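You operate a simulated robot arm through the tools that you are given. There is no shell and no other tool. Be economical: measure what you need, move in short steps, check, and stop when the job is done.

You run a simulated two-armed robot. Do the job below in one go: nothing can be reset, and whatever is moved stays where it is left.

## Task
Pick up the red floppy carton from the beige table with one hand, pass it to the other hand and put it on the top open shelf of the cupboard. Set down upright: floppy carton.

It is judged by the outcome, as a careful person would: the job done as asked, and still so three seconds after it is handed in. It fails if anything else is knocked over, pushed out of place, dropped, spilled or broken.

## Robot
Two 7-joint arms with three-finger grippers on one trunk, on a base that drives. Base frame: it is fixed to the floor where the robot stands at the start and does not move with it; the origin is under the middle of the robot, x ahead of it, y to its left, z up; the surface under the hand at the start is at about z = 800. Readings come in mm, rad, newtons and seconds.
The left shoulder is at the start at [30, 124, 1033], the right one opposite. With the tool pointing down near the work surface each hand reaches from about 100 to 780 mm from the robot's upright axis, wherever it stands, measured 20 degrees to its own side. Places, roughly: top open shelf of the cupboard [-1200, 3300, 1600]. Payload 2.2 kg a hand.
Tool frame (each hand has its own): the origin (TCP) lies between the finger pads and is the grasp point; the fingertips stand 28 mm ahead of it; z points along the fingers, y is the line along which they close. The gripper opens to 102 mm. The gripper's body begins 71 mm behind the TCP.
Orientation is that of the tool frame in the base frame, as [roll, pitch, yaw] about the fixed x, y, z axes, in that order (R = Rz(yaw) Ry(pitch) Rx(roll)). With the fingers straight down and closing along the base's y, the tool's x points along the base's -x, its y along +y and its z along -z.

## Interface
- The arms move only by the tool step_arm. It takes "left_commands", "right_commands" or both (then of equal length, played together; a hand with none holds still); each is text: rows parted by semicolons, each of 7 numbers parted by spaces: the shift along the base's x, y, z in units of 200 mm (1.0 is 200 mm), then the turn, a rotation vector about the base's x, y, z in units of 90 degrees (1.0 is 90 degrees), then the closure, from 0 (fully open) to 1 (shut). In form: dx dy dz wx wy wz jaw; .... A call has 1 to 8 rows; each row is the pose to reach, as a shift and turn from the pose commanded when the call began. A call with a number of a shift or a turn outside -1 to 1 is refused whole. Rows are played at 5 a second. More than 50 mm and 0.15 rad between two rows, or a gripper value outside its range, and nothing of the call is played. A pose out of reach is approached as far as the arm can. The call stops where the force on the tool passes 40 N (or 10 N more than at its start, if that is more) or the arm is blocked; 0.2 s more then pass. Each finger halts on what it meets, pressing with about 37 N; the grip force reading is that of the motor and also rises with nothing between the fingers. The clock runs only during rows and for 0.2 s after the last one: add rows that repeat a pose to give the fingers time. The reply holds the time, the measured pose of the TCP, the force on the tool along the base axes, the opening and the grip force, in the units named above and with some noise, with the torque about the TCP (base axes, N m) and any sound that the robot's microphone picked up.
- Cameras (640 x 400 px; columns grow to the right, rows downward): "scene" is now at [36.8, -8.1, 1734.5]; the picture's right is [-0.12, -0.99, 0.00], its down [-0.86, 0.10, -0.50] and it looks along [0.50, -0.06, -0.87] (base axes); focal length 255 px, centre (320, 200). "left" rides on the left gripper at [72, 38, -86] in its tool frame; the picture's right is [-0.47, 0.89, 0.00], its down [-0.60, -0.32, -0.73] and it looks along [-0.65, -0.34, 0.68] (tool axes); focal length 256 px, centre (320, 200). "right" rides on the right gripper at [69, 44, -86] in its tool frame; the picture's right is [-0.53, 0.85, 0.00], its down [-0.58, -0.36, -0.73] and it looks along [-0.62, -0.39, 0.68] (tool axes); focal length 256 px, centre (320, 200). There is no depth. A picture from a camera that has moved, and an enlarged one, comes with that camera's place and axes in the base frame and with its lens.
- snapshot(camera): a new picture of that camera. No time passes.
- slide_trunk(by): slides the trunk up (or, below 0, down) by that many mm; the arms and the scene camera ride with it, the base frame stays. It gives what a move gives, with no picture.
- base_move(legs): drives the robot by 1 to 6 legs, each [ahead, left, turn to the left] in mm, mm and rad, along the robot's own axes; the way and the turn of a leg run together, so that a leg with both is an arc; at most 1500 mm and 3.142 rad a leg. The arms and the cameras ride along, it lands a little off, and it stops where it bumps. It gives what a move gives.
- aim_head(pan, tilt): turns the head with the scene camera to pan (to the left, within 2.496 rad either way) and tilt (down, from -0.506 to 1.204), counted from straight ahead of the robot. It gives what a move gives.
- enlarge(camera, box): a new picture of the part [left, top, right, bottom] of that camera's present view, enlarged. No time passes.
- sign_off(): hands the job in; it is judged then, once.

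Work in short steps. Places have to be worked out from the pictures, the camera data and where the tool is seen: move nearer, look again, correct. Check each grasp and each placing, and mend what went wrong. You have 120 turns and 92 pictures in all, those below and enlarged ones among them. Open the grippers and draw the arms clear of the work before you hand the job in, unless the task says otherwise; then end with one line.

The tools are called after "Emit:" as a command line: name --argument value ..., lists and objects as JSON in quotes. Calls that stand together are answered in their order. step_arm: Moves the arms, as the interface text tells. Its arguments: {"type":"object","properties":{"left_commands":{"type":"string"},"right_commands":{"type":"string"}},"required":[]} The other tools are called the same way: slide_trunk (by) slides the trunk up or down; base_move (legs) drives the base; aim_head (pan, tilt) turns the head that bears the scene camera; snapshot (camera) takes a picture; enlarge (camera, box) takes an enlarged picture of a part of a camera's view; sign_off () hands the job in.

At the start:

```text
t: 0.0
left_ee_pos: [524.4, 234.9, 1024.0]
left_tool_rot: [3.141, 0.0, 3.141]
left_wrist_force: [-0.5, 0.0, -0.2]
left_wrist_torque: [-0.02, -0.03, 0.0]
left_gripper_width: 102.0
left_gripper_force: 0.0
right_ee_pos: [388.1, -152.9, 1057.1]
right_tool_rot: [3.141, 0.0, -3.141]
right_wrist_force: [0.8, -0.4, -0.4]
right_wrist_torque: [-0.05, 0.0, -0.02]
right_gripper_width: 101.8
right_gripper_force: 0.0
trunk travel left (down, up): [-275.0, 265.0]
robot x, y, heading: [-0.3, -1.4, 0.001]
head pan, tilt: [-0.119, 1.045]
```

scene: 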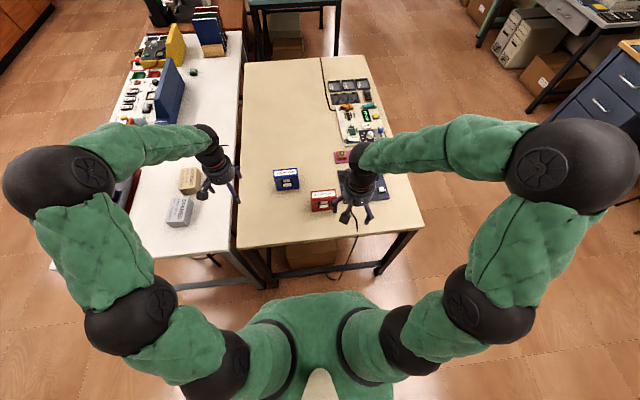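
right: 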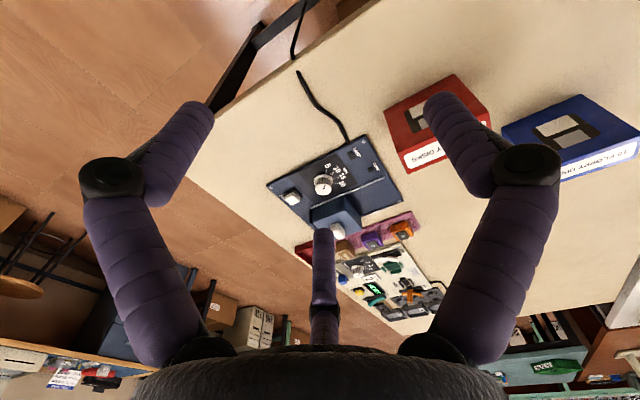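
left: 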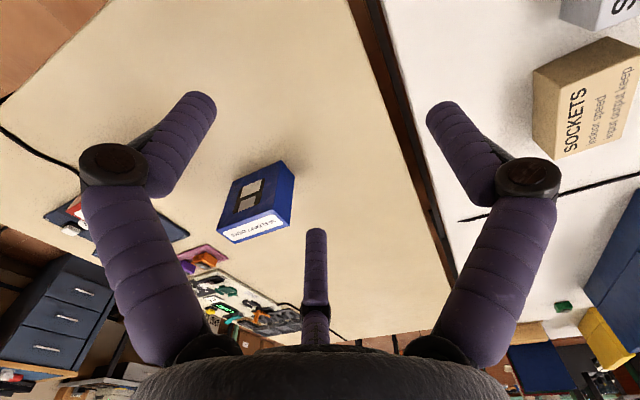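

I'll first look closer at the red carton and its surroundings from the scene camera and the right one.

Emit:
enlarge --camera "scene" --box '[260, 140, 400, 230]'

Emit:
enlarge --camera "right" --box '[340, 40, 640, 230]'

```text
4.44 times, centred on (330, 185) of scene
camera zoom: at [36.8, -8.1, 1734.5], right [-0.12, -0.99, 0.0], down [-0.86, 0.1, -0.5], along [0.5, -0.06, -0.87], focal length 1132 px, centre (276, 267)
```

zoom: 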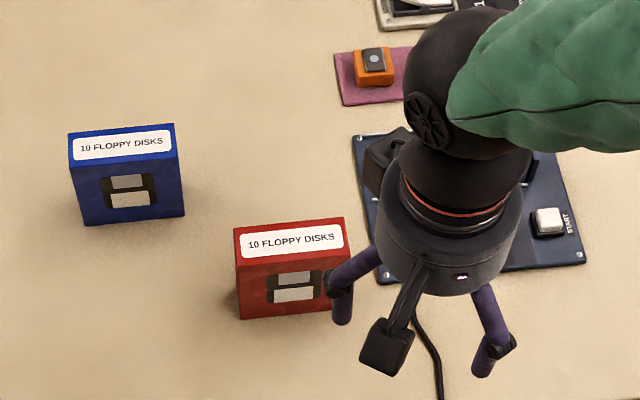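

```text
2.11 times, centred on (490, 135) of right
camera zoom: at [319.1, -110.4, 1143.0], right [0.53, 0.85, 0.0], down [0.58, -0.36, 0.73], along [0.62, -0.39, -0.68], focal length 539 px, centre (-38, 337)
```

zoom: 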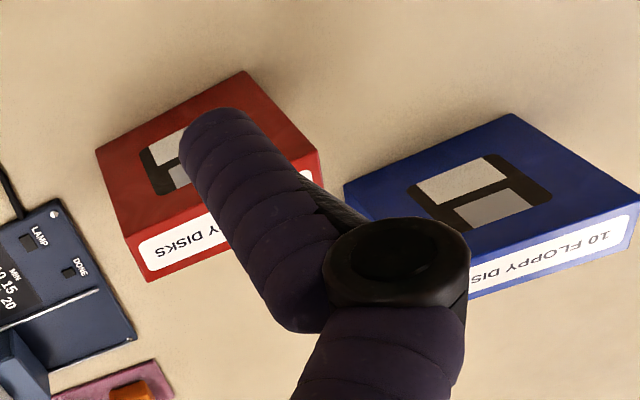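

The red carton stands upright at about x 523–557, y −128…−34, z 800–904 (34 mm thick along x). I'll check the cupboard from here with the head before planning the grip.

Emit:
aim_head --pan 1.92 --tilt 0.15

Emit:
snapshot --camera "scene"

```text
t: 2.0
left_ee_pos: [525.1, 235.6, 1024.9]
left_tool_rot: [-3.141, 0.001, -3.141]
left_wrist_force: [0.6, -0.2, -0.8]
left_wrist_torque: [-0.01, -0.02, -0.01]
left_gripper_width: 101.9
left_gripper_force: 0.1
right_ee_pos: [388.8, -153.4, 1057.8]
right_tool_rot: [3.141, 0.0, 3.141]
right_wrist_force: [1.2, -0.5, 0.9]
right_wrist_torque: [0.01, 0.01, 0.02]
right_gripper_width: 101.9
right_gripper_force: 0.1
trunk travel left (down, up): [-275.0, 265.0]
robot x, y, heading: [0.4, 3.6, 0.001]
head pan, tilt: [1.92, 0.15]
```

```text
86 pictures are left
camera scene: at [-61.0, 87.0, 1811.1], right [0.94, 0.34, 0.0], down [0.05, -0.14, -0.99], along [-0.34, 0.93, -0.15], focal length 255 px, centre (320, 200)
```

scene: 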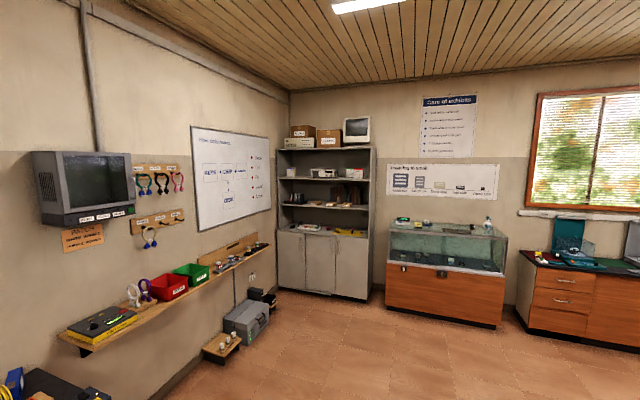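

The cupboard stands against the far +y wall. I'll zoom in on its shelves.

Emit:
enlarge --camera "scene" --box '[265, 105, 393, 185]'

Emit:
enlarge --camera "scene" --box '[270, 140, 390, 305]'

```text
5.00 times, centred on (329, 145) of scene
camera zoom: at [-61.0, 87.0, 1811.1], right [0.94, 0.34, 0.0], down [0.05, -0.14, -0.99], along [-0.34, 0.93, -0.15], focal length 1274 px, centre (275, 475)
```

zoom: 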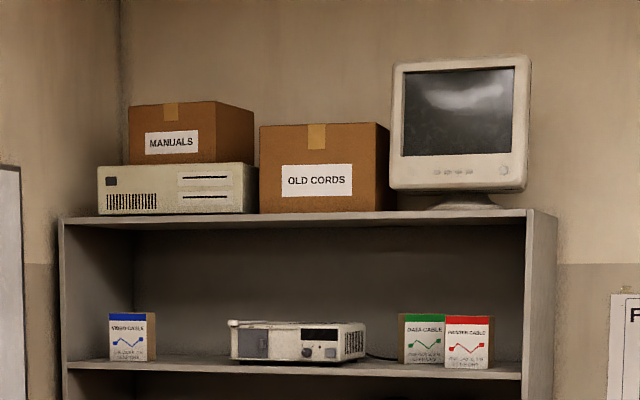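

```text
2.42 times, centred on (330, 222) of scene
camera zoom: at [-61.0, 87.0, 1811.1], right [0.94, 0.34, 0.0], down [0.05, -0.14, -0.99], along [-0.34, 0.93, -0.15], focal length 618 px, centre (296, 146)
```

zoom: 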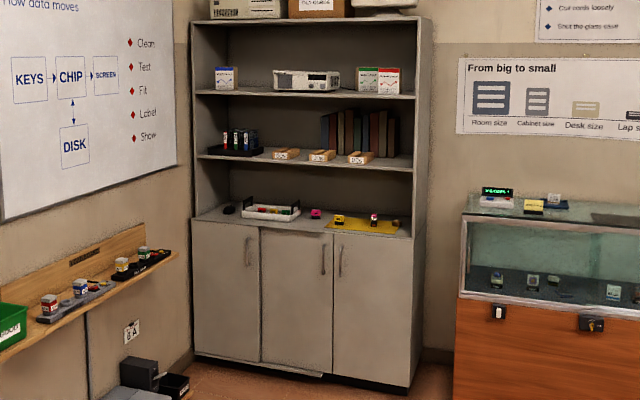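

Free room on the top shelf lies between the left small box and the white instrument (about 190 mm). I aim the head back at the table and yaw the right hand above the carton so it closes along x.

Emit:
aim_head --pan 0.0 --tilt 1.0

Emit:
step_arm --right_commands "0.09 0.03 0 0 0 0.09 0; 0.19 0.06 0 0 0 0.18 0; 0.28 0.09 0 0 0 0.27 0; 0.38 0.13 0 0 0 0.36 0; 0.47 0.16 0 0 0 0.45 0; 0.57 0.19 0 0 0 0.54 0; 0.66 0.22 0 0 0 0.63 0; 0.75 0.25 0 0 0 0.72 0"

Emit:
step_arm --right_commands "0 0 0 0 0 0.09 0; 0 0 0 0 0 0.18 0; 0 0 0 0 0 0.28 0; 0 0 0 0 0 0.28 0; 0 0 0 0 0 0.28 0"

Emit:
snapshot --camera "right"

Emit:
snapshot --camera "scene"

```text
t: 3.8
left_ee_pos: [523.0, 234.5, 1025.7]
left_tool_rot: [-3.141, 0.0, -3.141]
left_wrist_force: [0.2, 0.4, -0.4]
left_wrist_torque: [0.01, 0.01, -0.03]
left_gripper_width: 102.0
left_gripper_force: 0.1
right_ee_pos: [388.1, -152.8, 1055.5]
right_tool_rot: [-3.141, -0.001, -3.14]
right_wrist_force: [0.2, 0.3, -0.1]
right_wrist_torque: [0.0, 0.0, -0.04]
right_gripper_width: 102.0
right_gripper_force: 0.0
trunk travel left (down, up): [-275.0, 265.0]
robot x, y, heading: [-0.9, 2.2, 0.001]
head pan, tilt: [0.0, 1.0]
```

```text
t: 5.6
left_ee_pos: [525.9, 234.3, 1024.8]
left_tool_rot: [3.141, 0.001, -3.141]
left_wrist_force: [-0.7, 0.1, -0.2]
left_wrist_torque: [0.0, 0.0, 0.0]
left_gripper_width: 102.0
left_gripper_force: 0.1
right_ee_pos: [539.7, -103.6, 1057.8]
right_tool_rot: [3.14, 0.0, -2.01]
right_wrist_force: [0.1, -0.1, -0.4]
right_wrist_torque: [-0.01, 0.04, 0.01]
right_gripper_width: 102.1
right_gripper_force: 0.0
trunk travel left (down, up): [-275.0, 265.0]
robot x, y, heading: [-2.4, 1.2, 0.002]
head pan, tilt: [0.0, 1.0]
```

```text
refused: row 3 steps farther than a row can; nothing moved
```

```text
83 pictures are left
camera right: at [470.4, -147.9, 1144.4], right [-0.54, 0.84, 0.0], down [0.58, 0.37, 0.73], along [0.61, 0.39, -0.68], focal length 256 px, centre (320, 200)
```

right: 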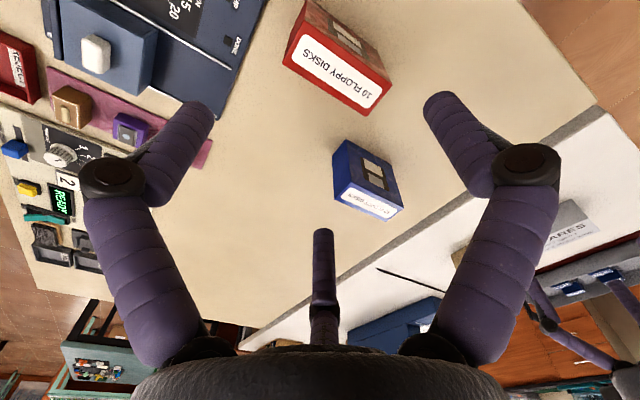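

```text
82 pictures are left
camera scene: at [41.2, 0.1, 1737.6], right [0.0, -1.0, 0.0], down [-0.84, 0.0, -0.54], along [0.54, 0.0, -0.84], focal length 255 px, centre (320, 200)
```

scene: 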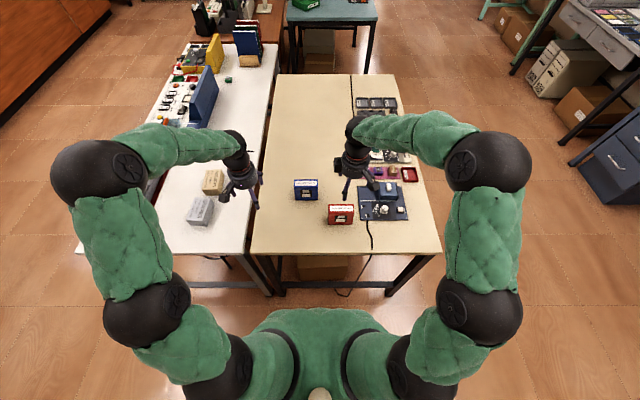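

Row 3 overstepped slightly; I finish the remaining yaw in smaller rows, then look at the gripper (there's a middle rod visible in the wrist view that I want to understand).

Emit:
step_arm --right_commands "0 0 0 0 0 0.09 0; 0 0 0 0 0 0.18 0; 0 0 -0.05 0 0 0.27 0; 0 0 -0.15 0 0 0.28 0; 0 0 -0.25 0 0 0.28 0; 0 0 -0.25 0 0 0.28 0"

Emit:
snapshot --camera "right"

Emit:
enlarge --camera "scene" --box '[270, 120, 430, 230]'

Emit:
snapshot --camera "left"

```text
t: 7.0
left_ee_pos: [525.2, 233.6, 1024.8]
left_tool_rot: [-3.141, 0.001, -3.141]
left_wrist_force: [0.4, -0.3, 0.4]
left_wrist_torque: [0.01, 0.01, -0.02]
left_gripper_width: 102.1
left_gripper_force: 0.0
right_ee_pos: [539.0, -103.1, 1008.2]
right_tool_rot: [3.141, 0.001, -1.572]
right_wrist_force: [0.5, -1.2, -1.2]
right_wrist_torque: [0.0, -0.03, -0.01]
right_gripper_width: 102.0
right_gripper_force: 0.0
trunk travel left (down, up): [-275.0, 265.0]
robot x, y, heading: [1.0, -3.9, 0.0]
head pan, tilt: [0.0, 1.0]
```

```text
81 pictures are left
camera right: at [494.8, -173.1, 1093.7], right [-0.85, 0.53, 0.0], down [0.36, 0.58, 0.73], along [0.39, 0.62, -0.68], focal length 256 px, centre (320, 200)
```

right: 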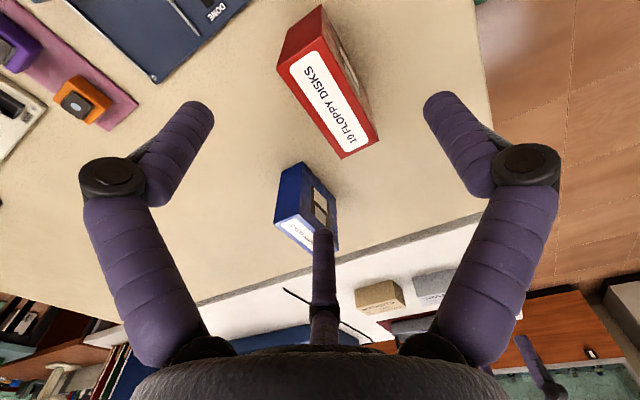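

```text
3.64 times, centred on (350, 175) of scene
camera zoom: at [40.0, -0.1, 1737.7], right [0.0, -1.0, 0.0], down [-0.84, 0.0, -0.54], along [0.54, 0.0, -0.84], focal length 927 px, centre (211, 291)
```

zoom: 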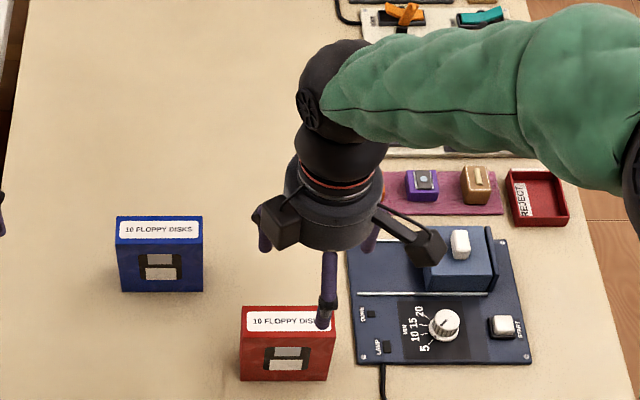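

```text
79 pictures are left
camera left: at [452.0, 272.7, 1110.8], right [0.47, 0.89, 0.0], down [0.6, -0.32, 0.73], along [0.65, -0.34, -0.68], focal length 256 px, centre (320, 200)
```

left: 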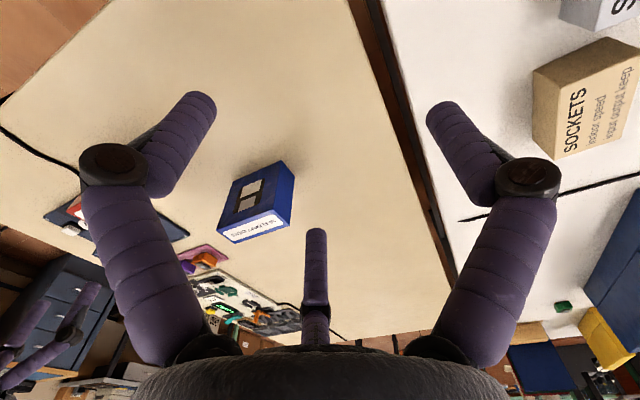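

The wrist view shows three finger shapes around the palm, not a plain pair. I'll half-close the free left gripper in the air and look, to learn how they really move.

Emit:
step_arm --left_commands "0 0 0 0 0 0 0.65; 0 0 0 0 0 0 0.65; 0 0 0 0 0 0 0.65; 0 0 0 0 0 0 0.65"

Emit:
snapshot --camera "left"

Emit:
enlarge --camera "scene" --box '[190, 110, 310, 230]'

```text
t: 8.0
left_ee_pos: [524.4, 234.6, 1025.2]
left_tool_rot: [3.141, 0.001, -3.141]
left_wrist_force: [0.0, -0.3, 0.1]
left_wrist_torque: [0.02, -0.01, -0.03]
left_gripper_width: 35.6
left_gripper_force: 0.0
right_ee_pos: [538.8, -103.7, 1007.9]
right_tool_rot: [3.141, 0.001, -1.569]
right_wrist_force: [0.4, -0.3, -0.2]
right_wrist_torque: [0.03, 0.03, -0.03]
right_gripper_width: 101.9
right_gripper_force: 0.1
trunk travel left (down, up): [-275.0, 265.0]
robot x, y, heading: [0.0, -1.3, 0.003]
head pan, tilt: [0.0, 1.0]
```

```text
78 pictures are left
camera left: at [452.2, 272.7, 1110.7], right [0.47, 0.89, 0.0], down [0.6, -0.32, 0.73], along [0.65, -0.34, -0.68], focal length 256 px, centre (320, 200)
```

left: 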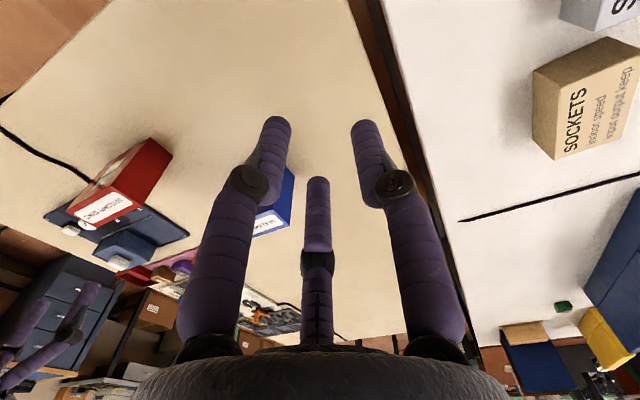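

```text
3.33 times, centred on (250, 170) of scene
camera zoom: at [40.3, -0.2, 1737.7], right [0.0, -1.0, 0.0], down [-0.84, 0.0, -0.54], along [0.54, 0.0, -0.84], focal length 849 px, centre (553, 300)
```

zoom: 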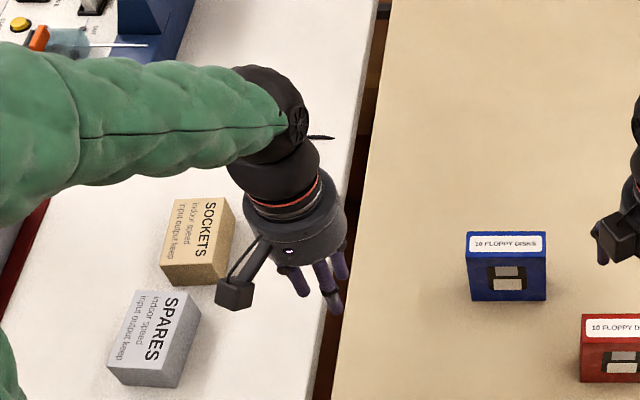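

It looks like a three-finger skin; whether it grips as two or three I'll tell from the width reading on the 34 mm carton. I lower the right hand centred over the carton (y −81) to a shallow depth and close.

Emit:
step_arm --right_commands "0.005 0.11 -0.1 0 0 0 0; 0.005 0.11 -0.3 0 0 0 0; 0.005 0.11 -0.45 0 0 0 0; 0.005 0.11 -0.53 0 0 0 0; 0.005 0.11 -0.6 0 0 0 0; 0.005 0.11 -0.6 0 0 0 0"

Emit:
snapshot --camera "right"

Emit:
enlarge --camera "scene" --box '[270, 120, 430, 240]'

```text
t: 9.4
left_ee_pos: [522.4, 234.1, 1025.7]
left_tool_rot: [3.141, 0.001, 3.14]
left_wrist_force: [0.9, 0.4, -0.3]
left_wrist_torque: [0.0, -0.01, -0.02]
left_gripper_width: 35.4
left_gripper_force: 0.0
right_ee_pos: [538.2, -82.3, 887.7]
right_tool_rot: [3.141, -0.001, -1.569]
right_wrist_force: [0.3, 0.2, 0.7]
right_wrist_torque: [0.0, -0.03, 0.02]
right_gripper_width: 102.0
right_gripper_force: 0.0
trunk travel left (down, up): [-275.0, 265.0]
robot x, y, heading: [-4.0, 0.5, -0.002]
head pan, tilt: [0.0, 1.0]
```

```text
76 pictures are left
camera right: at [495.2, -150.5, 973.3], right [-0.85, 0.53, 0.0], down [0.37, 0.58, 0.73], along [0.39, 0.62, -0.68], focal length 256 px, centre (320, 200)
```

right: 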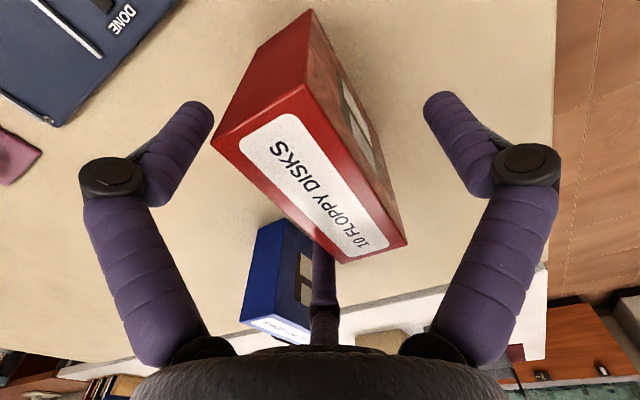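

```text
3.33 times, centred on (350, 180) of scene
camera zoom: at [40.2, -0.2, 1737.7], right [0.0, -1.0, 0.0], down [-0.84, 0.0, -0.54], along [0.54, 0.0, -0.84], focal length 849 px, centre (220, 267)
```

zoom: 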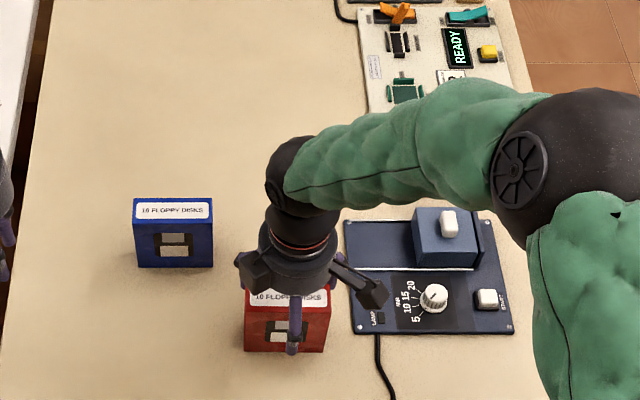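

The wrist view puts the carton's top centre at about (532, −84); I shift 6 mm toward it and close, checking the width.

Emit:
step_arm --right_commands "-0.03 -0.01 0 0 0 0 0; -0.03 -0.01 0 0 0 0 0.5; -0.03 -0.01 0 0 0 0 0.6; -0.03 -0.01 0 0 0 0 1; -0.03 -0.01 0 0 0 0 1; -0.03 -0.01 0 0 0 0 1"

Emit:
snapshot --camera "right"

```text
t: 10.8
left_ee_pos: [525.0, 235.0, 1025.4]
left_tool_rot: [-3.14, 0.002, 3.142]
left_wrist_force: [-0.1, 0.6, 0.2]
left_wrist_torque: [0.0, 0.02, -0.01]
left_gripper_width: 35.5
left_gripper_force: 0.0
right_ee_pos: [533.9, -83.1, 888.0]
right_tool_rot: [-3.141, 0.001, -1.572]
right_wrist_force: [-0.7, -1.2, 4.4]
right_wrist_torque: [0.0, 0.01, -0.09]
right_gripper_width: 56.4
right_gripper_force: 36.5
trunk travel left (down, up): [-275.0, 265.0]
robot x, y, heading: [0.0, -2.7, -0.001]
head pan, tilt: [0.0, 1.0]
```

```text
74 pictures are left
camera right: at [489.6, -152.5, 973.6], right [-0.85, 0.53, 0.0], down [0.36, 0.58, 0.73], along [0.39, 0.62, -0.68], focal length 256 px, centre (320, 200)
```

right: 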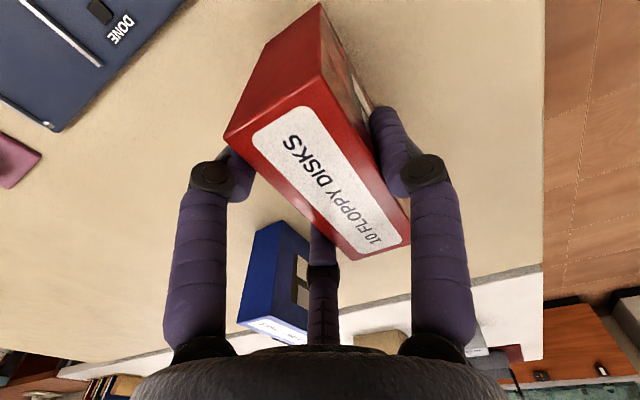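

Width 56 on a ~36 mm carton matches three radially closing fingers (thumb on the −x face, two on the +x face), so that's the true geometry; grip is firm. I lift 140 mm and check.

Emit:
step_arm --right_commands "0 0 0.1 0 0 0 1; 0 0 0.3 0 0 0 1; 0 0 0.5 0 0 0 1; 0 0 0.7 0 0 0 1; 0 0 0.7 0 0 0 1"

Emit:
snapshot --camera "right"

Emit:
snapshot --camera "left"

```text
t: 12.0
left_ee_pos: [525.4, 234.4, 1025.1]
left_tool_rot: [-3.141, -0.002, 3.141]
left_wrist_force: [-0.7, 0.2, -0.5]
left_wrist_torque: [-0.02, 0.01, 0.02]
left_gripper_width: 35.4
left_gripper_force: 0.0
right_ee_pos: [536.7, -83.5, 1028.6]
right_tool_rot: [3.14, 0.001, -1.568]
right_wrist_force: [0.4, -0.2, -2.7]
right_wrist_torque: [0.01, -0.02, 0.0]
right_gripper_width: 56.5
right_gripper_force: 37.2
trunk travel left (down, up): [-275.0, 265.0]
robot x, y, heading: [-2.7, -0.2, -0.003]
head pan, tilt: [0.0, 1.0]
```

```text
73 pictures are left
camera right: at [492.6, -153.1, 1113.4], right [-0.85, 0.53, 0.0], down [0.37, 0.58, 0.73], along [0.39, 0.62, -0.68], focal length 256 px, centre (320, 200)
```

right: 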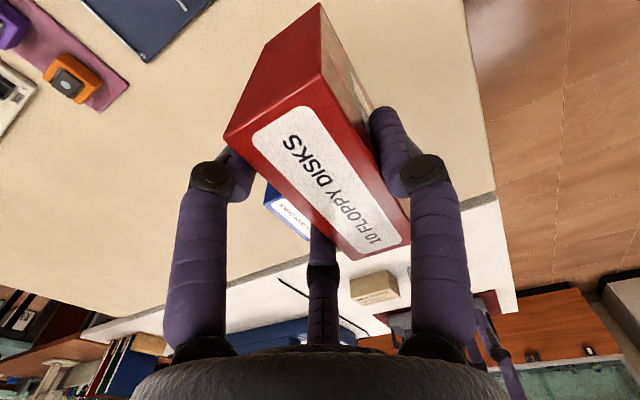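

```text
72 pictures are left
camera left: at [452.8, 272.7, 1110.3], right [0.47, 0.89, 0.0], down [0.6, -0.32, 0.73], along [0.65, -0.34, -0.68], focal length 256 px, centre (320, 200)
```

left: 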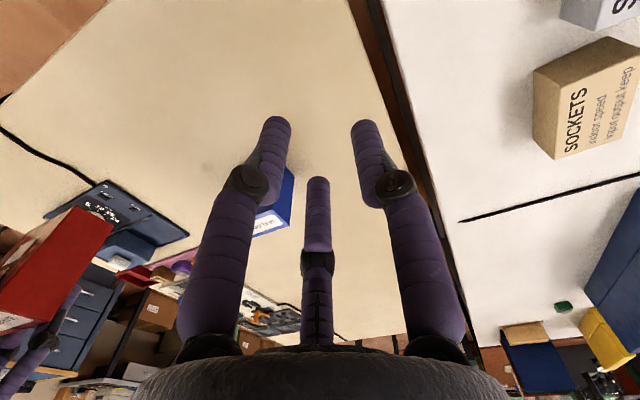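

The carton is secure (~270 g). Now I turn the left hand toward horizontal (pitch up), opening it, in preparation to take the carton by its left end.

Emit:
step_arm --left_commands "-0.05 -0.02 0.04 0 -0.09 0 0; -0.1 -0.04 0.07 0 -0.18 0 0; -0.15 -0.06 0.1 0 -0.27 0 0; -0.2 -0.08 0.13 0 -0.36 0 0; -0.25 -0.1 0.16 0 -0.45 0 0; -0.3 -0.12 0.2 0 -0.54 0 0; -0.33 -0.15 0.23 0 -0.63 0 0; -0.37 -0.17 0.27 0 -0.72 0 0"

Emit:
step_arm --left_commands "0 0 0 0 -0.09 0 0; 0 0 0 0 -0.18 0 0; 0 0 0 0 -0.27 0 0; 0 0 0 0 -0.28 0 0; 0 0 0 0 -0.28 0 0"

Emit:
snapshot --camera "scene"

```text
t: 13.8
left_ee_pos: [448.7, 190.9, 1086.0]
left_tool_rot: [-3.128, 1.126, -3.119]
left_wrist_force: [0.5, -1.4, 0.4]
left_wrist_torque: [0.05, 0.04, 0.06]
left_gripper_width: 102.1
left_gripper_force: 0.1
left hand out of reach, approached as far as the arm can: row 8
right_ee_pos: [537.5, -83.6, 1028.6]
right_tool_rot: [3.139, 0.0, -1.571]
right_wrist_force: [-0.5, 0.3, -2.7]
right_wrist_torque: [0.0, -0.02, 0.02]
right_gripper_width: 56.7
right_gripper_force: 37.1
trunk travel left (down, up): [-275.0, 265.0]
robot x, y, heading: [0.2, 1.7, -0.001]
head pan, tilt: [0.0, 1.0]
```

```text
t: 15.0
left_ee_pos: [434.7, 108.4, 1123.1]
left_tool_rot: [3.102, 1.57, 3.105]
left_wrist_force: [-0.1, 0.7, -0.8]
left_wrist_torque: [-0.01, -0.03, 0.01]
left_gripper_width: 102.0
left_gripper_force: 0.0
left hand out of reach, approached as far as the arm can: row 1, 2, 3, 4, 5
right_ee_pos: [536.0, -84.6, 1026.0]
right_tool_rot: [3.139, 0.001, -1.57]
right_wrist_force: [0.3, 0.1, -2.3]
right_wrist_torque: [0.0, -0.02, -0.02]
right_gripper_width: 56.7
right_gripper_force: 36.7
trunk travel left (down, up): [-275.0, 265.0]
robot x, y, heading: [0.4, 0.0, 0.001]
head pan, tilt: [0.0, 1.0]
```

```text
71 pictures are left
camera scene: at [40.8, -0.4, 1737.6], right [0.0, -1.0, 0.0], down [-0.84, 0.0, -0.54], along [0.54, 0.0, -0.84], focal length 255 px, centre (320, 200)
```

scene: 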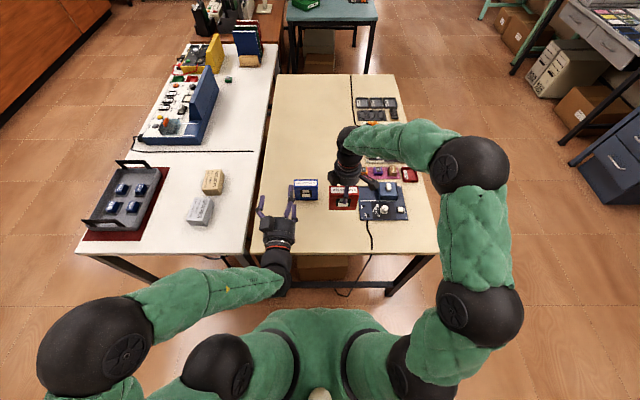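

The left arm is at a limit pointing straight ahead this near; pointing to the right-front should suit its elbow better. I yaw it −45° while moving forward.

Emit:
step_arm --left_commands "0.1 0 0 0 0 -0.09 0; 0.2 0 0 0 0 -0.18 0; 0.3 0 0 0 0 -0.27 0; 0.3 0 0 0 0 -0.36 0; 0.3 0 0 0 0 -0.45 0; 0.3 0 0 0 0 -0.5 0; 0.3 0 0 0 0 -0.5 0"

Emit:
snapshot --camera "scene"

```text
t: 16.8
left_ee_pos: [285.7, -86.8, 1250.6]
left_tool_rot: [-0.169, 1.479, -0.932]
left_wrist_force: [0.4, 0.0, -0.1]
left_wrist_torque: [0.04, 0.0, -0.02]
left_gripper_width: 101.9
left_gripper_force: 0.1
left hand out of reach, approached as far as the arm can: row 1, 2, 3, 4, 5, 6, 7
right_ee_pos: [536.6, -84.5, 1027.3]
right_tool_rot: [3.14, 0.001, -1.571]
right_wrist_force: [0.7, -0.3, -2.9]
right_wrist_torque: [-0.02, -0.03, 0.0]
right_gripper_width: 56.8
right_gripper_force: 37.4
trunk travel left (down, up): [-275.0, 265.0]
robot x, y, heading: [-1.8, -0.8, -0.001]
head pan, tilt: [0.0, 1.0]
stopped in row 7 (left hand): the arm was blocked; the commanded pose is now the measured one
```

```text
70 pictures are left
camera scene: at [40.3, 0.0, 1737.7], right [0.0, -1.0, 0.0], down [-0.84, 0.0, -0.54], along [0.54, 0.0, -0.84], focal length 255 px, centre (320, 200)
```

scene: 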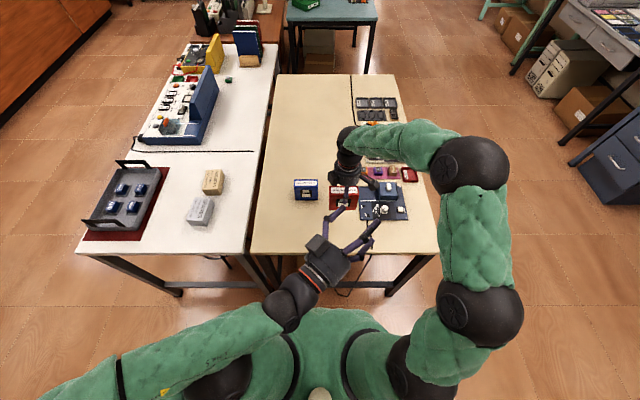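

Orientation is now −45° with the camera beneath, but the hand drifted toward the body. I try translating it forward-left and down while holding that orientation.

Emit:
step_arm --left_commands "0.12 0.1 -0.11 0 0 0 0; 0.24 0.2 -0.22 0 0 0 0; 0.36 0.3 -0.33 0 0 0 0; 0.48 0.4 -0.44 0 0 0 0; 0.6 0.5 -0.55 0 0 0 0; 0.72 0.6 -0.66 0 0 0 0; 0.84 0.7 -0.77 0 0 0 0; 0.96 0.75 -0.84 0 0 0 0"

Emit:
snapshot --camera "scene"

```text
t: 18.1
left_ee_pos: [283.4, -77.0, 1290.2]
left_tool_rot: [-0.222, 1.296, -0.939]
left_wrist_force: [0.6, -0.8, 0.1]
left_wrist_torque: [-0.01, -0.03, -0.04]
left_gripper_width: 102.1
left_gripper_force: 0.0
left hand out of reach, approached as far as the arm can: row 1, 2, 3, 4, 5, 6
right_ee_pos: [536.2, -84.7, 1026.6]
right_tool_rot: [3.137, 0.001, -1.571]
right_wrist_force: [0.5, -0.7, -2.6]
right_wrist_torque: [0.0, -0.04, 0.01]
right_gripper_width: 56.3
right_gripper_force: 36.8
trunk travel left (down, up): [-275.0, 265.0]
robot x, y, heading: [2.1, 3.1, 0.004]
head pan, tilt: [0.0, 1.0]
stopped in row 6 (left hand): the arm was blocked; the commanded pose is now the measured one
```

```text
69 pictures are left
camera scene: at [40.4, -0.3, 1737.6], right [0.0, -1.0, 0.0], down [-0.84, 0.0, -0.54], along [0.54, 0.0, -0.84], focal length 255 px, centre (320, 200)
```

scene: 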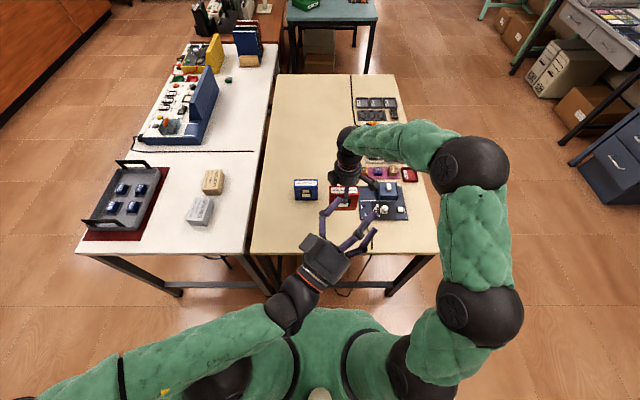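

The left wrist ended up too close to its shoulder (over-folded elbow). I'll turn the hand back down while moving out to the left-front, then redo the approach farther out.

Emit:
step_arm --left_commands "0.02 0.1 0 0.06 0.065 0 0; 0.04 0.2 0 0.12 0.13 0 0; 0.1 0.3 0 0.18 0.195 0 0; 0.2 0.45 0 0.24 0.26 0 0; 0.3 0.6 0 0.3 0.325 0 0; 0.4 0.75 0 0.36 0.39 0 0; 0.5 0.9 0 0.42 0.455 0 0; 0.6 1.0 0 0.48 0.52 0 0"

Emit:
snapshot --camera "scene"

```text
t: 19.9
left_ee_pos: [409.4, 105.0, 1226.8]
left_tool_rot: [-3.117, 0.774, 2.469]
left_wrist_force: [1.2, -1.1, -0.1]
left_wrist_torque: [0.01, 0.02, -0.05]
left_gripper_width: 101.9
left_gripper_force: 0.0
left hand out of reach, approached as far as the arm can: row 7, 8
right_ee_pos: [538.6, -83.5, 1025.1]
right_tool_rot: [3.138, 0.001, -1.57]
right_wrist_force: [0.4, -0.1, -3.5]
right_wrist_torque: [0.01, 0.04, 0.01]
right_gripper_width: 56.9
right_gripper_force: 36.7
trunk travel left (down, up): [-275.0, 265.0]
robot x, y, heading: [-2.8, 0.6, 0.004]
head pan, tilt: [0.0, 1.0]
```

```text
68 pictures are left
camera scene: at [45.0, -1.2, 1737.4], right [0.0, -1.0, 0.0], down [-0.84, 0.0, -0.54], along [0.54, 0.0, -0.84], focal length 255 px, centre (320, 200)
```

scene: 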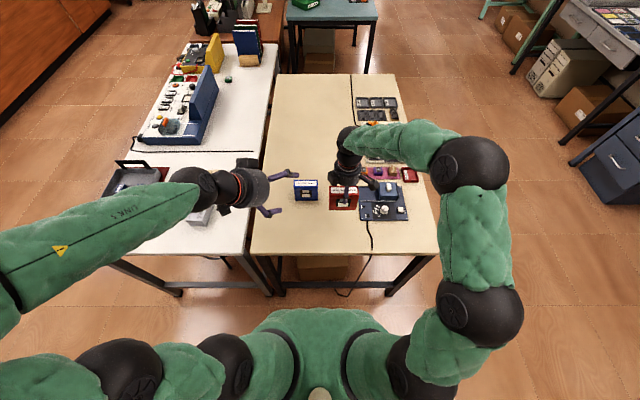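

The left arm is in a better posture now (elbow back, hand pointing right-front, 45° down). I first move the right hand with the carton forward and yaw it +45° so the carton's left end faces the left hand.

Emit:
step_arm --right_commands "0.05 0.02 0.06 0 0 0.09 1; 0.1 0.04 0.12 0 0 0.18 1; 0.16 0.06 0.18 0 0 0.27 1; 0.21 0.08 0.24 0 0 0.36 1; 0.26 0.1 0.3 0 0 0.45 1; 0.31 0.12 0.36 0 0 0.5 1; 0.31 0.12 0.36 0 0 0.5 1"

Emit:
step_arm --left_commands "0.04 -0.03 -0.1 -0.04 -0.05 0 0; 0.08 -0.06 -0.2 -0.08 -0.1 0 0; 0.12 -0.1 -0.31 -0.12 -0.15 0 0; 0.16 -0.13 -0.42 -0.16 -0.2 0 0; 0.2 -0.16 -0.53 -0.2 -0.25 0 0; 0.24 -0.2 -0.64 -0.24 -0.3 0 0; 0.28 -0.23 -0.75 -0.28 -0.35 0 0; 0.33 -0.26 -0.85 -0.32 -0.4 0 0"

Emit:
snapshot --camera "scene"

```text
t: 21.6
left_ee_pos: [405.9, 105.7, 1227.6]
left_tool_rot: [-3.116, 0.776, 2.467]
left_wrist_force: [0.8, -0.9, -0.1]
left_wrist_torque: [-0.01, -0.03, 0.01]
left_gripper_width: 102.0
left_gripper_force: 0.0
right_ee_pos: [598.9, -60.4, 1099.3]
right_tool_rot: [3.14, -0.001, -0.783]
right_wrist_force: [-0.6, 1.4, -2.4]
right_wrist_torque: [-0.01, -0.03, -0.05]
right_gripper_width: 56.5
right_gripper_force: 37.3
trunk travel left (down, up): [-275.0, 265.0]
robot x, y, heading: [-4.0, -1.5, 0.002]
head pan, tilt: [0.0, 1.0]
```

```text
t: 23.4
left_ee_pos: [471.2, 53.7, 1058.9]
left_tool_rot: [-0.045, 1.559, -0.742]
left_wrist_force: [-0.4, -0.3, 0.8]
left_wrist_torque: [0.01, 0.04, 0.01]
left_gripper_width: 102.1
left_gripper_force: 0.1
left hand out of reach, approached as far as the arm can: row 1, 2
right_ee_pos: [598.7, -59.6, 1098.4]
right_tool_rot: [3.139, 0.001, -0.786]
right_wrist_force: [-0.2, -0.7, -1.8]
right_wrist_torque: [0.02, -0.02, -0.03]
right_gripper_width: 56.5
right_gripper_force: 36.5
trunk travel left (down, up): [-275.0, 265.0]
robot x, y, heading: [2.1, -0.7, -0.001]
head pan, tilt: [0.0, 1.0]
```

```text
67 pictures are left
camera scene: at [42.0, 0.0, 1737.6], right [0.0, -1.0, 0.0], down [-0.84, 0.0, -0.54], along [0.54, 0.0, -0.84], focal length 255 px, centre (320, 200)
```

scene: 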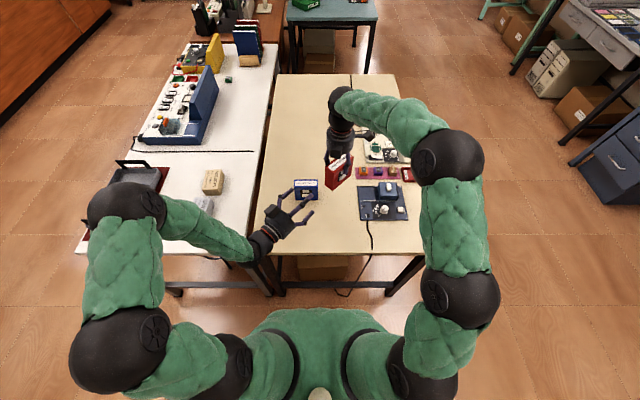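

Left hand is horizontal at (471, 54, 1059), azimuth ≈ −40°. I trim yaw to −45° and shift laterally to the approach line, then look from the left wrist camera.

Emit:
step_arm --left_commands "-0.035 -0.035 0 0 0.007 -0.056 0; -0.035 -0.035 0 0 0.007 -0.056 0"

Emit:
snapshot --camera "left"

Emit:
enlarge --camera "scene" --box '[240, 80, 420, 260]'

```text
t: 23.9
left_ee_pos: [463.5, 46.2, 1059.5]
left_tool_rot: [-1.273, 1.561, -2.06]
left_wrist_force: [0.5, -0.6, -0.1]
left_wrist_torque: [-0.01, 0.0, 0.02]
left_gripper_width: 101.9
left_gripper_force: 0.0
right_ee_pos: [598.6, -59.8, 1098.1]
right_tool_rot: [-3.141, 0.001, -0.785]
right_wrist_force: [-0.1, 0.1, -2.8]
right_wrist_torque: [0.0, -0.03, -0.03]
right_gripper_width: 56.8
right_gripper_force: 36.8
trunk travel left (down, up): [-275.0, 265.0]
robot x, y, heading: [-0.4, -0.6, -0.005]
head pan, tilt: [0.0, 1.0]
```

```text
66 pictures are left
camera left: at [429.3, 133.6, 985.9], right [0.63, 0.63, 0.46], down [-0.74, 0.3, 0.6], along [0.24, -0.72, 0.65], focal length 256 px, centre (320, 200)
```

left: 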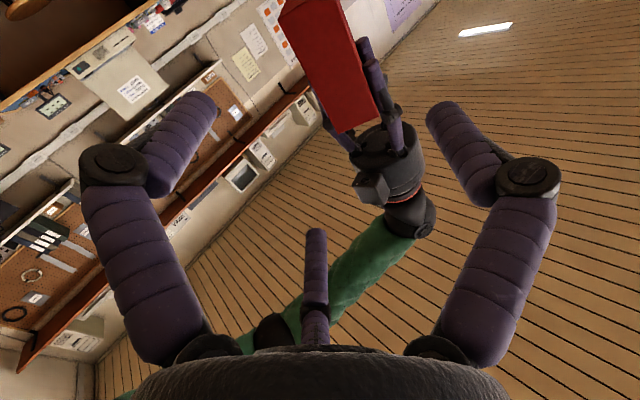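

```text
2.22 times, centred on (330, 170) of scene
camera zoom: at [40.0, -0.4, 1737.7], right [0.0, -1.0, 0.0], down [-0.84, 0.0, -0.54], along [0.54, 0.0, -0.84], focal length 566 px, centre (298, 267)
```

zoom: 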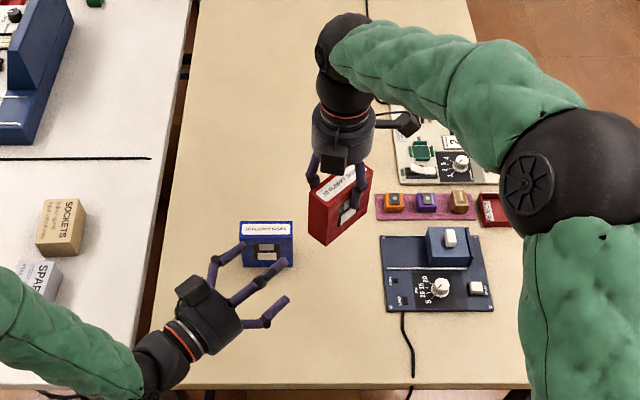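

The carton's end-face corners project exactly where my model predicts (340,131)/(376,115). I advance the open left hand 131 mm along its axis around the carton's end.

Emit:
step_arm --left_commands "0.12 -0.12 0 0 0 0 0; 0.22 -0.22 -0.01 0 0 0 0; 0.3 -0.3 -0.017 0 0 0 0; 0.38 -0.38 -0.017 0 0 0 0; 0.43 -0.425 -0.017 0 0 0 0; 0.4665 -0.463 -0.017 0 0 0 0; 0.4665 -0.463 -0.017 0 0 0 0"

Emit:
snapshot --camera "left"

Emit:
enlarge --camera "scene" --box '[260, 80, 400, 230]'

Emit:
snapshot --camera "right"

```text
t: 25.6
left_ee_pos: [555.3, -45.9, 1055.2]
left_tool_rot: [-1.337, 1.564, -2.122]
left_wrist_force: [0.8, -0.2, 0.2]
left_wrist_torque: [0.0, -0.01, 0.0]
left_gripper_width: 102.1
left_gripper_force: 0.1
right_ee_pos: [598.4, -59.3, 1099.1]
right_tool_rot: [3.139, 0.0, -0.786]
right_wrist_force: [0.7, -0.1, -2.4]
right_wrist_torque: [0.03, -0.09, 0.01]
right_gripper_width: 56.5
right_gripper_force: 36.7
trunk travel left (down, up): [-275.0, 265.0]
robot x, y, heading: [-0.8, -0.8, 0.002]
head pan, tilt: [0.0, 1.0]
```

```text
64 pictures are left
camera left: at [521.7, 41.2, 981.8], right [0.63, 0.63, 0.46], down [-0.74, 0.3, 0.61], along [0.24, -0.72, 0.65], focal length 256 px, centre (320, 200)
```

left: 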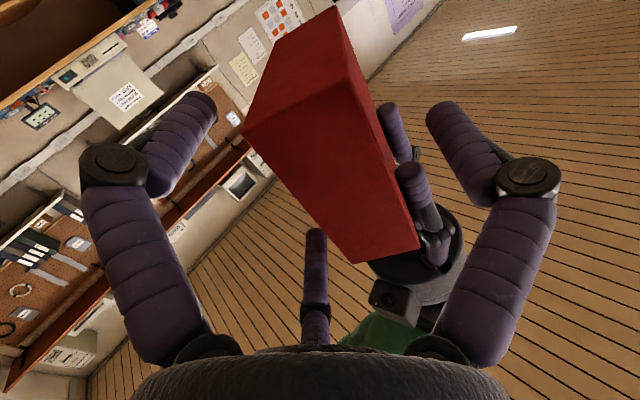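

```text
2.67 times, centred on (330, 155) of scene
camera zoom: at [40.4, 0.1, 1737.7], right [0.0, -1.0, 0.0], down [-0.84, 0.0, -0.54], along [0.54, 0.0, -0.84], focal length 680 px, centre (293, 320)
```

zoom: 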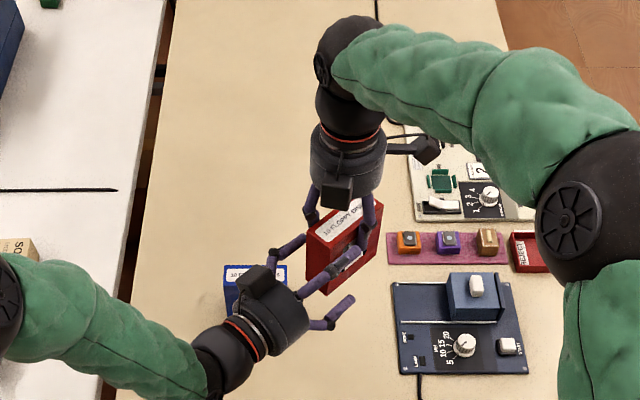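

```text
62 pictures are left
camera right: at [616.2, -139.8, 1185.4], right [-0.98, -0.22, 0.0], down [-0.15, 0.67, 0.73], along [-0.16, 0.71, -0.68], focal length 256 px, centre (320, 200)
```

right: 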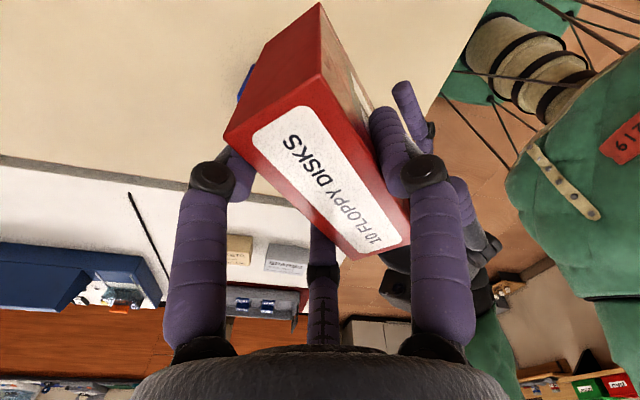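

Alignment looks right, with no contact. I back off 3 mm for clearance from the right thumb and close the left hand in two stages.

Emit:
step_arm --left_commands "-0.01 0.01 0 0 0 0 0; -0.01 0.01 0 0 0 0 0.2; -0.01 0.01 0 0 0 0 0.35; -0.01 0.01 0 0 0 0 1; -0.01 0.01 0 0 0 0 1; -0.01 0.01 0 0 0 0 1"

Emit:
snapshot --camera "left"

Emit:
snapshot --camera "right"

```text
t: 26.9
left_ee_pos: [554.6, -44.5, 1055.1]
left_tool_rot: [-1.327, 1.563, -2.108]
left_wrist_force: [5.5, 16.7, -1.1]
left_wrist_torque: [0.16, -0.04, 0.51]
left_gripper_width: 56.7
left_gripper_force: 36.8
right_ee_pos: [598.7, -61.4, 1099.2]
right_tool_rot: [3.137, 0.001, -0.786]
right_wrist_force: [-5.9, -17.0, 1.5]
right_wrist_torque: [-0.76, 0.47, 0.28]
right_gripper_width: 56.5
right_gripper_force: 36.8
trunk travel left (down, up): [-275.0, 265.0]
robot x, y, heading: [3.4, -0.4, 0.0]
head pan, tilt: [0.0, 1.0]
```

```text
61 pictures are left
camera left: at [520.7, 44.1, 981.6], right [0.63, 0.63, 0.46], down [-0.74, 0.3, 0.61], along [0.25, -0.72, 0.65], focal length 256 px, centre (320, 200)
```

left: 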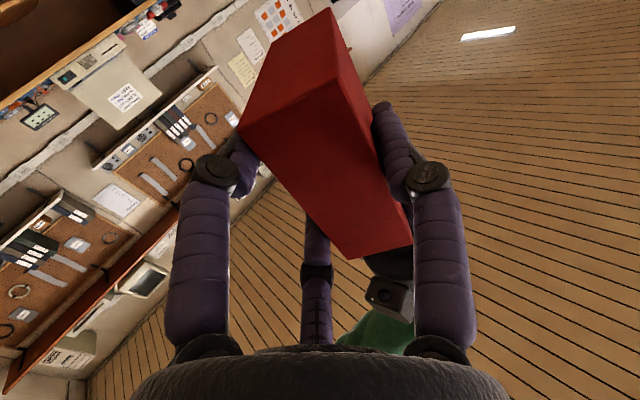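

```text
60 pictures are left
camera right: at [616.3, -140.9, 1185.4], right [-0.98, -0.22, 0.0], down [-0.15, 0.67, 0.73], along [-0.16, 0.71, -0.68], focal length 256 px, centre (320, 200)
```

right: 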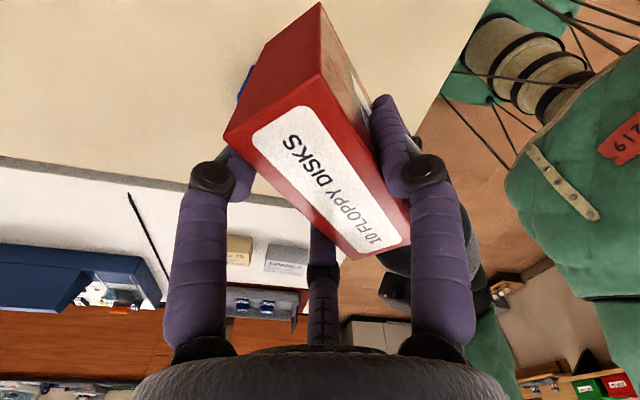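

Both hands grip the carton firmly. I open the right hand part-way, then raise it straight up out of the carton.

Emit:
step_arm --right_commands "0 0 0 0 0 0 0.4; 0 0 0 0 0 0 0.25; 0 0 0 0 0 0 0.25; 0 0 0.1 0 0 0 0.25; 0 0 0.3 0 0 0 0.25; 0 0 0.5 0 0 0 0.25; 0 0 0.7 0 0 0 0.25; 0 0 0.7 0 0 0 0.25"

Emit:
snapshot --camera "scene"

Emit:
snapshot --camera "left"

```text
t: 28.8
left_ee_pos: [553.8, -45.1, 1054.8]
left_tool_rot: [-1.379, 1.562, -2.163]
left_wrist_force: [-0.4, 0.4, -0.7]
left_wrist_torque: [0.06, 0.1, 0.01]
left_gripper_width: 56.6
left_gripper_force: 37.1
right_ee_pos: [599.3, -59.5, 1237.9]
right_tool_rot: [3.141, 0.0, -0.785]
right_wrist_force: [0.0, -0.4, 0.1]
right_wrist_torque: [0.0, 0.01, 0.02]
right_gripper_width: 76.4
right_gripper_force: 0.1
trunk travel left (down, up): [-275.0, 265.0]
robot x, y, heading: [-1.1, 0.8, -0.004]
head pan, tilt: [0.0, 1.0]
```

```text
59 pictures are left
camera scene: at [40.9, -0.3, 1737.6], right [0.0, -1.0, 0.0], down [-0.84, 0.0, -0.54], along [0.54, 0.0, -0.84], focal length 255 px, centre (320, 200)
```

scene: 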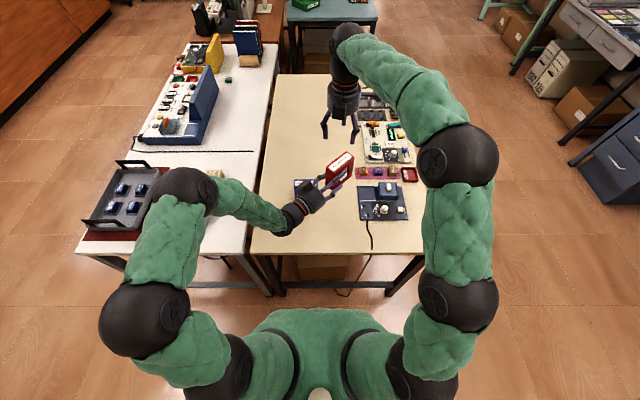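

```text
58 pictures are left
camera left: at [520.2, 43.1, 981.3], right [0.63, 0.63, 0.46], down [-0.74, 0.3, 0.61], along [0.24, -0.72, 0.65], focal length 256 px, centre (320, 200)
```

left: 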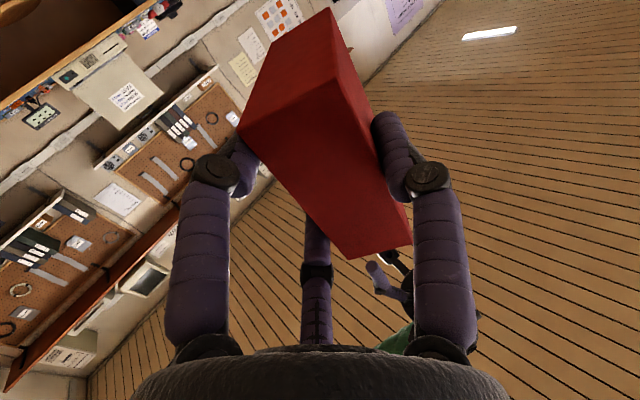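

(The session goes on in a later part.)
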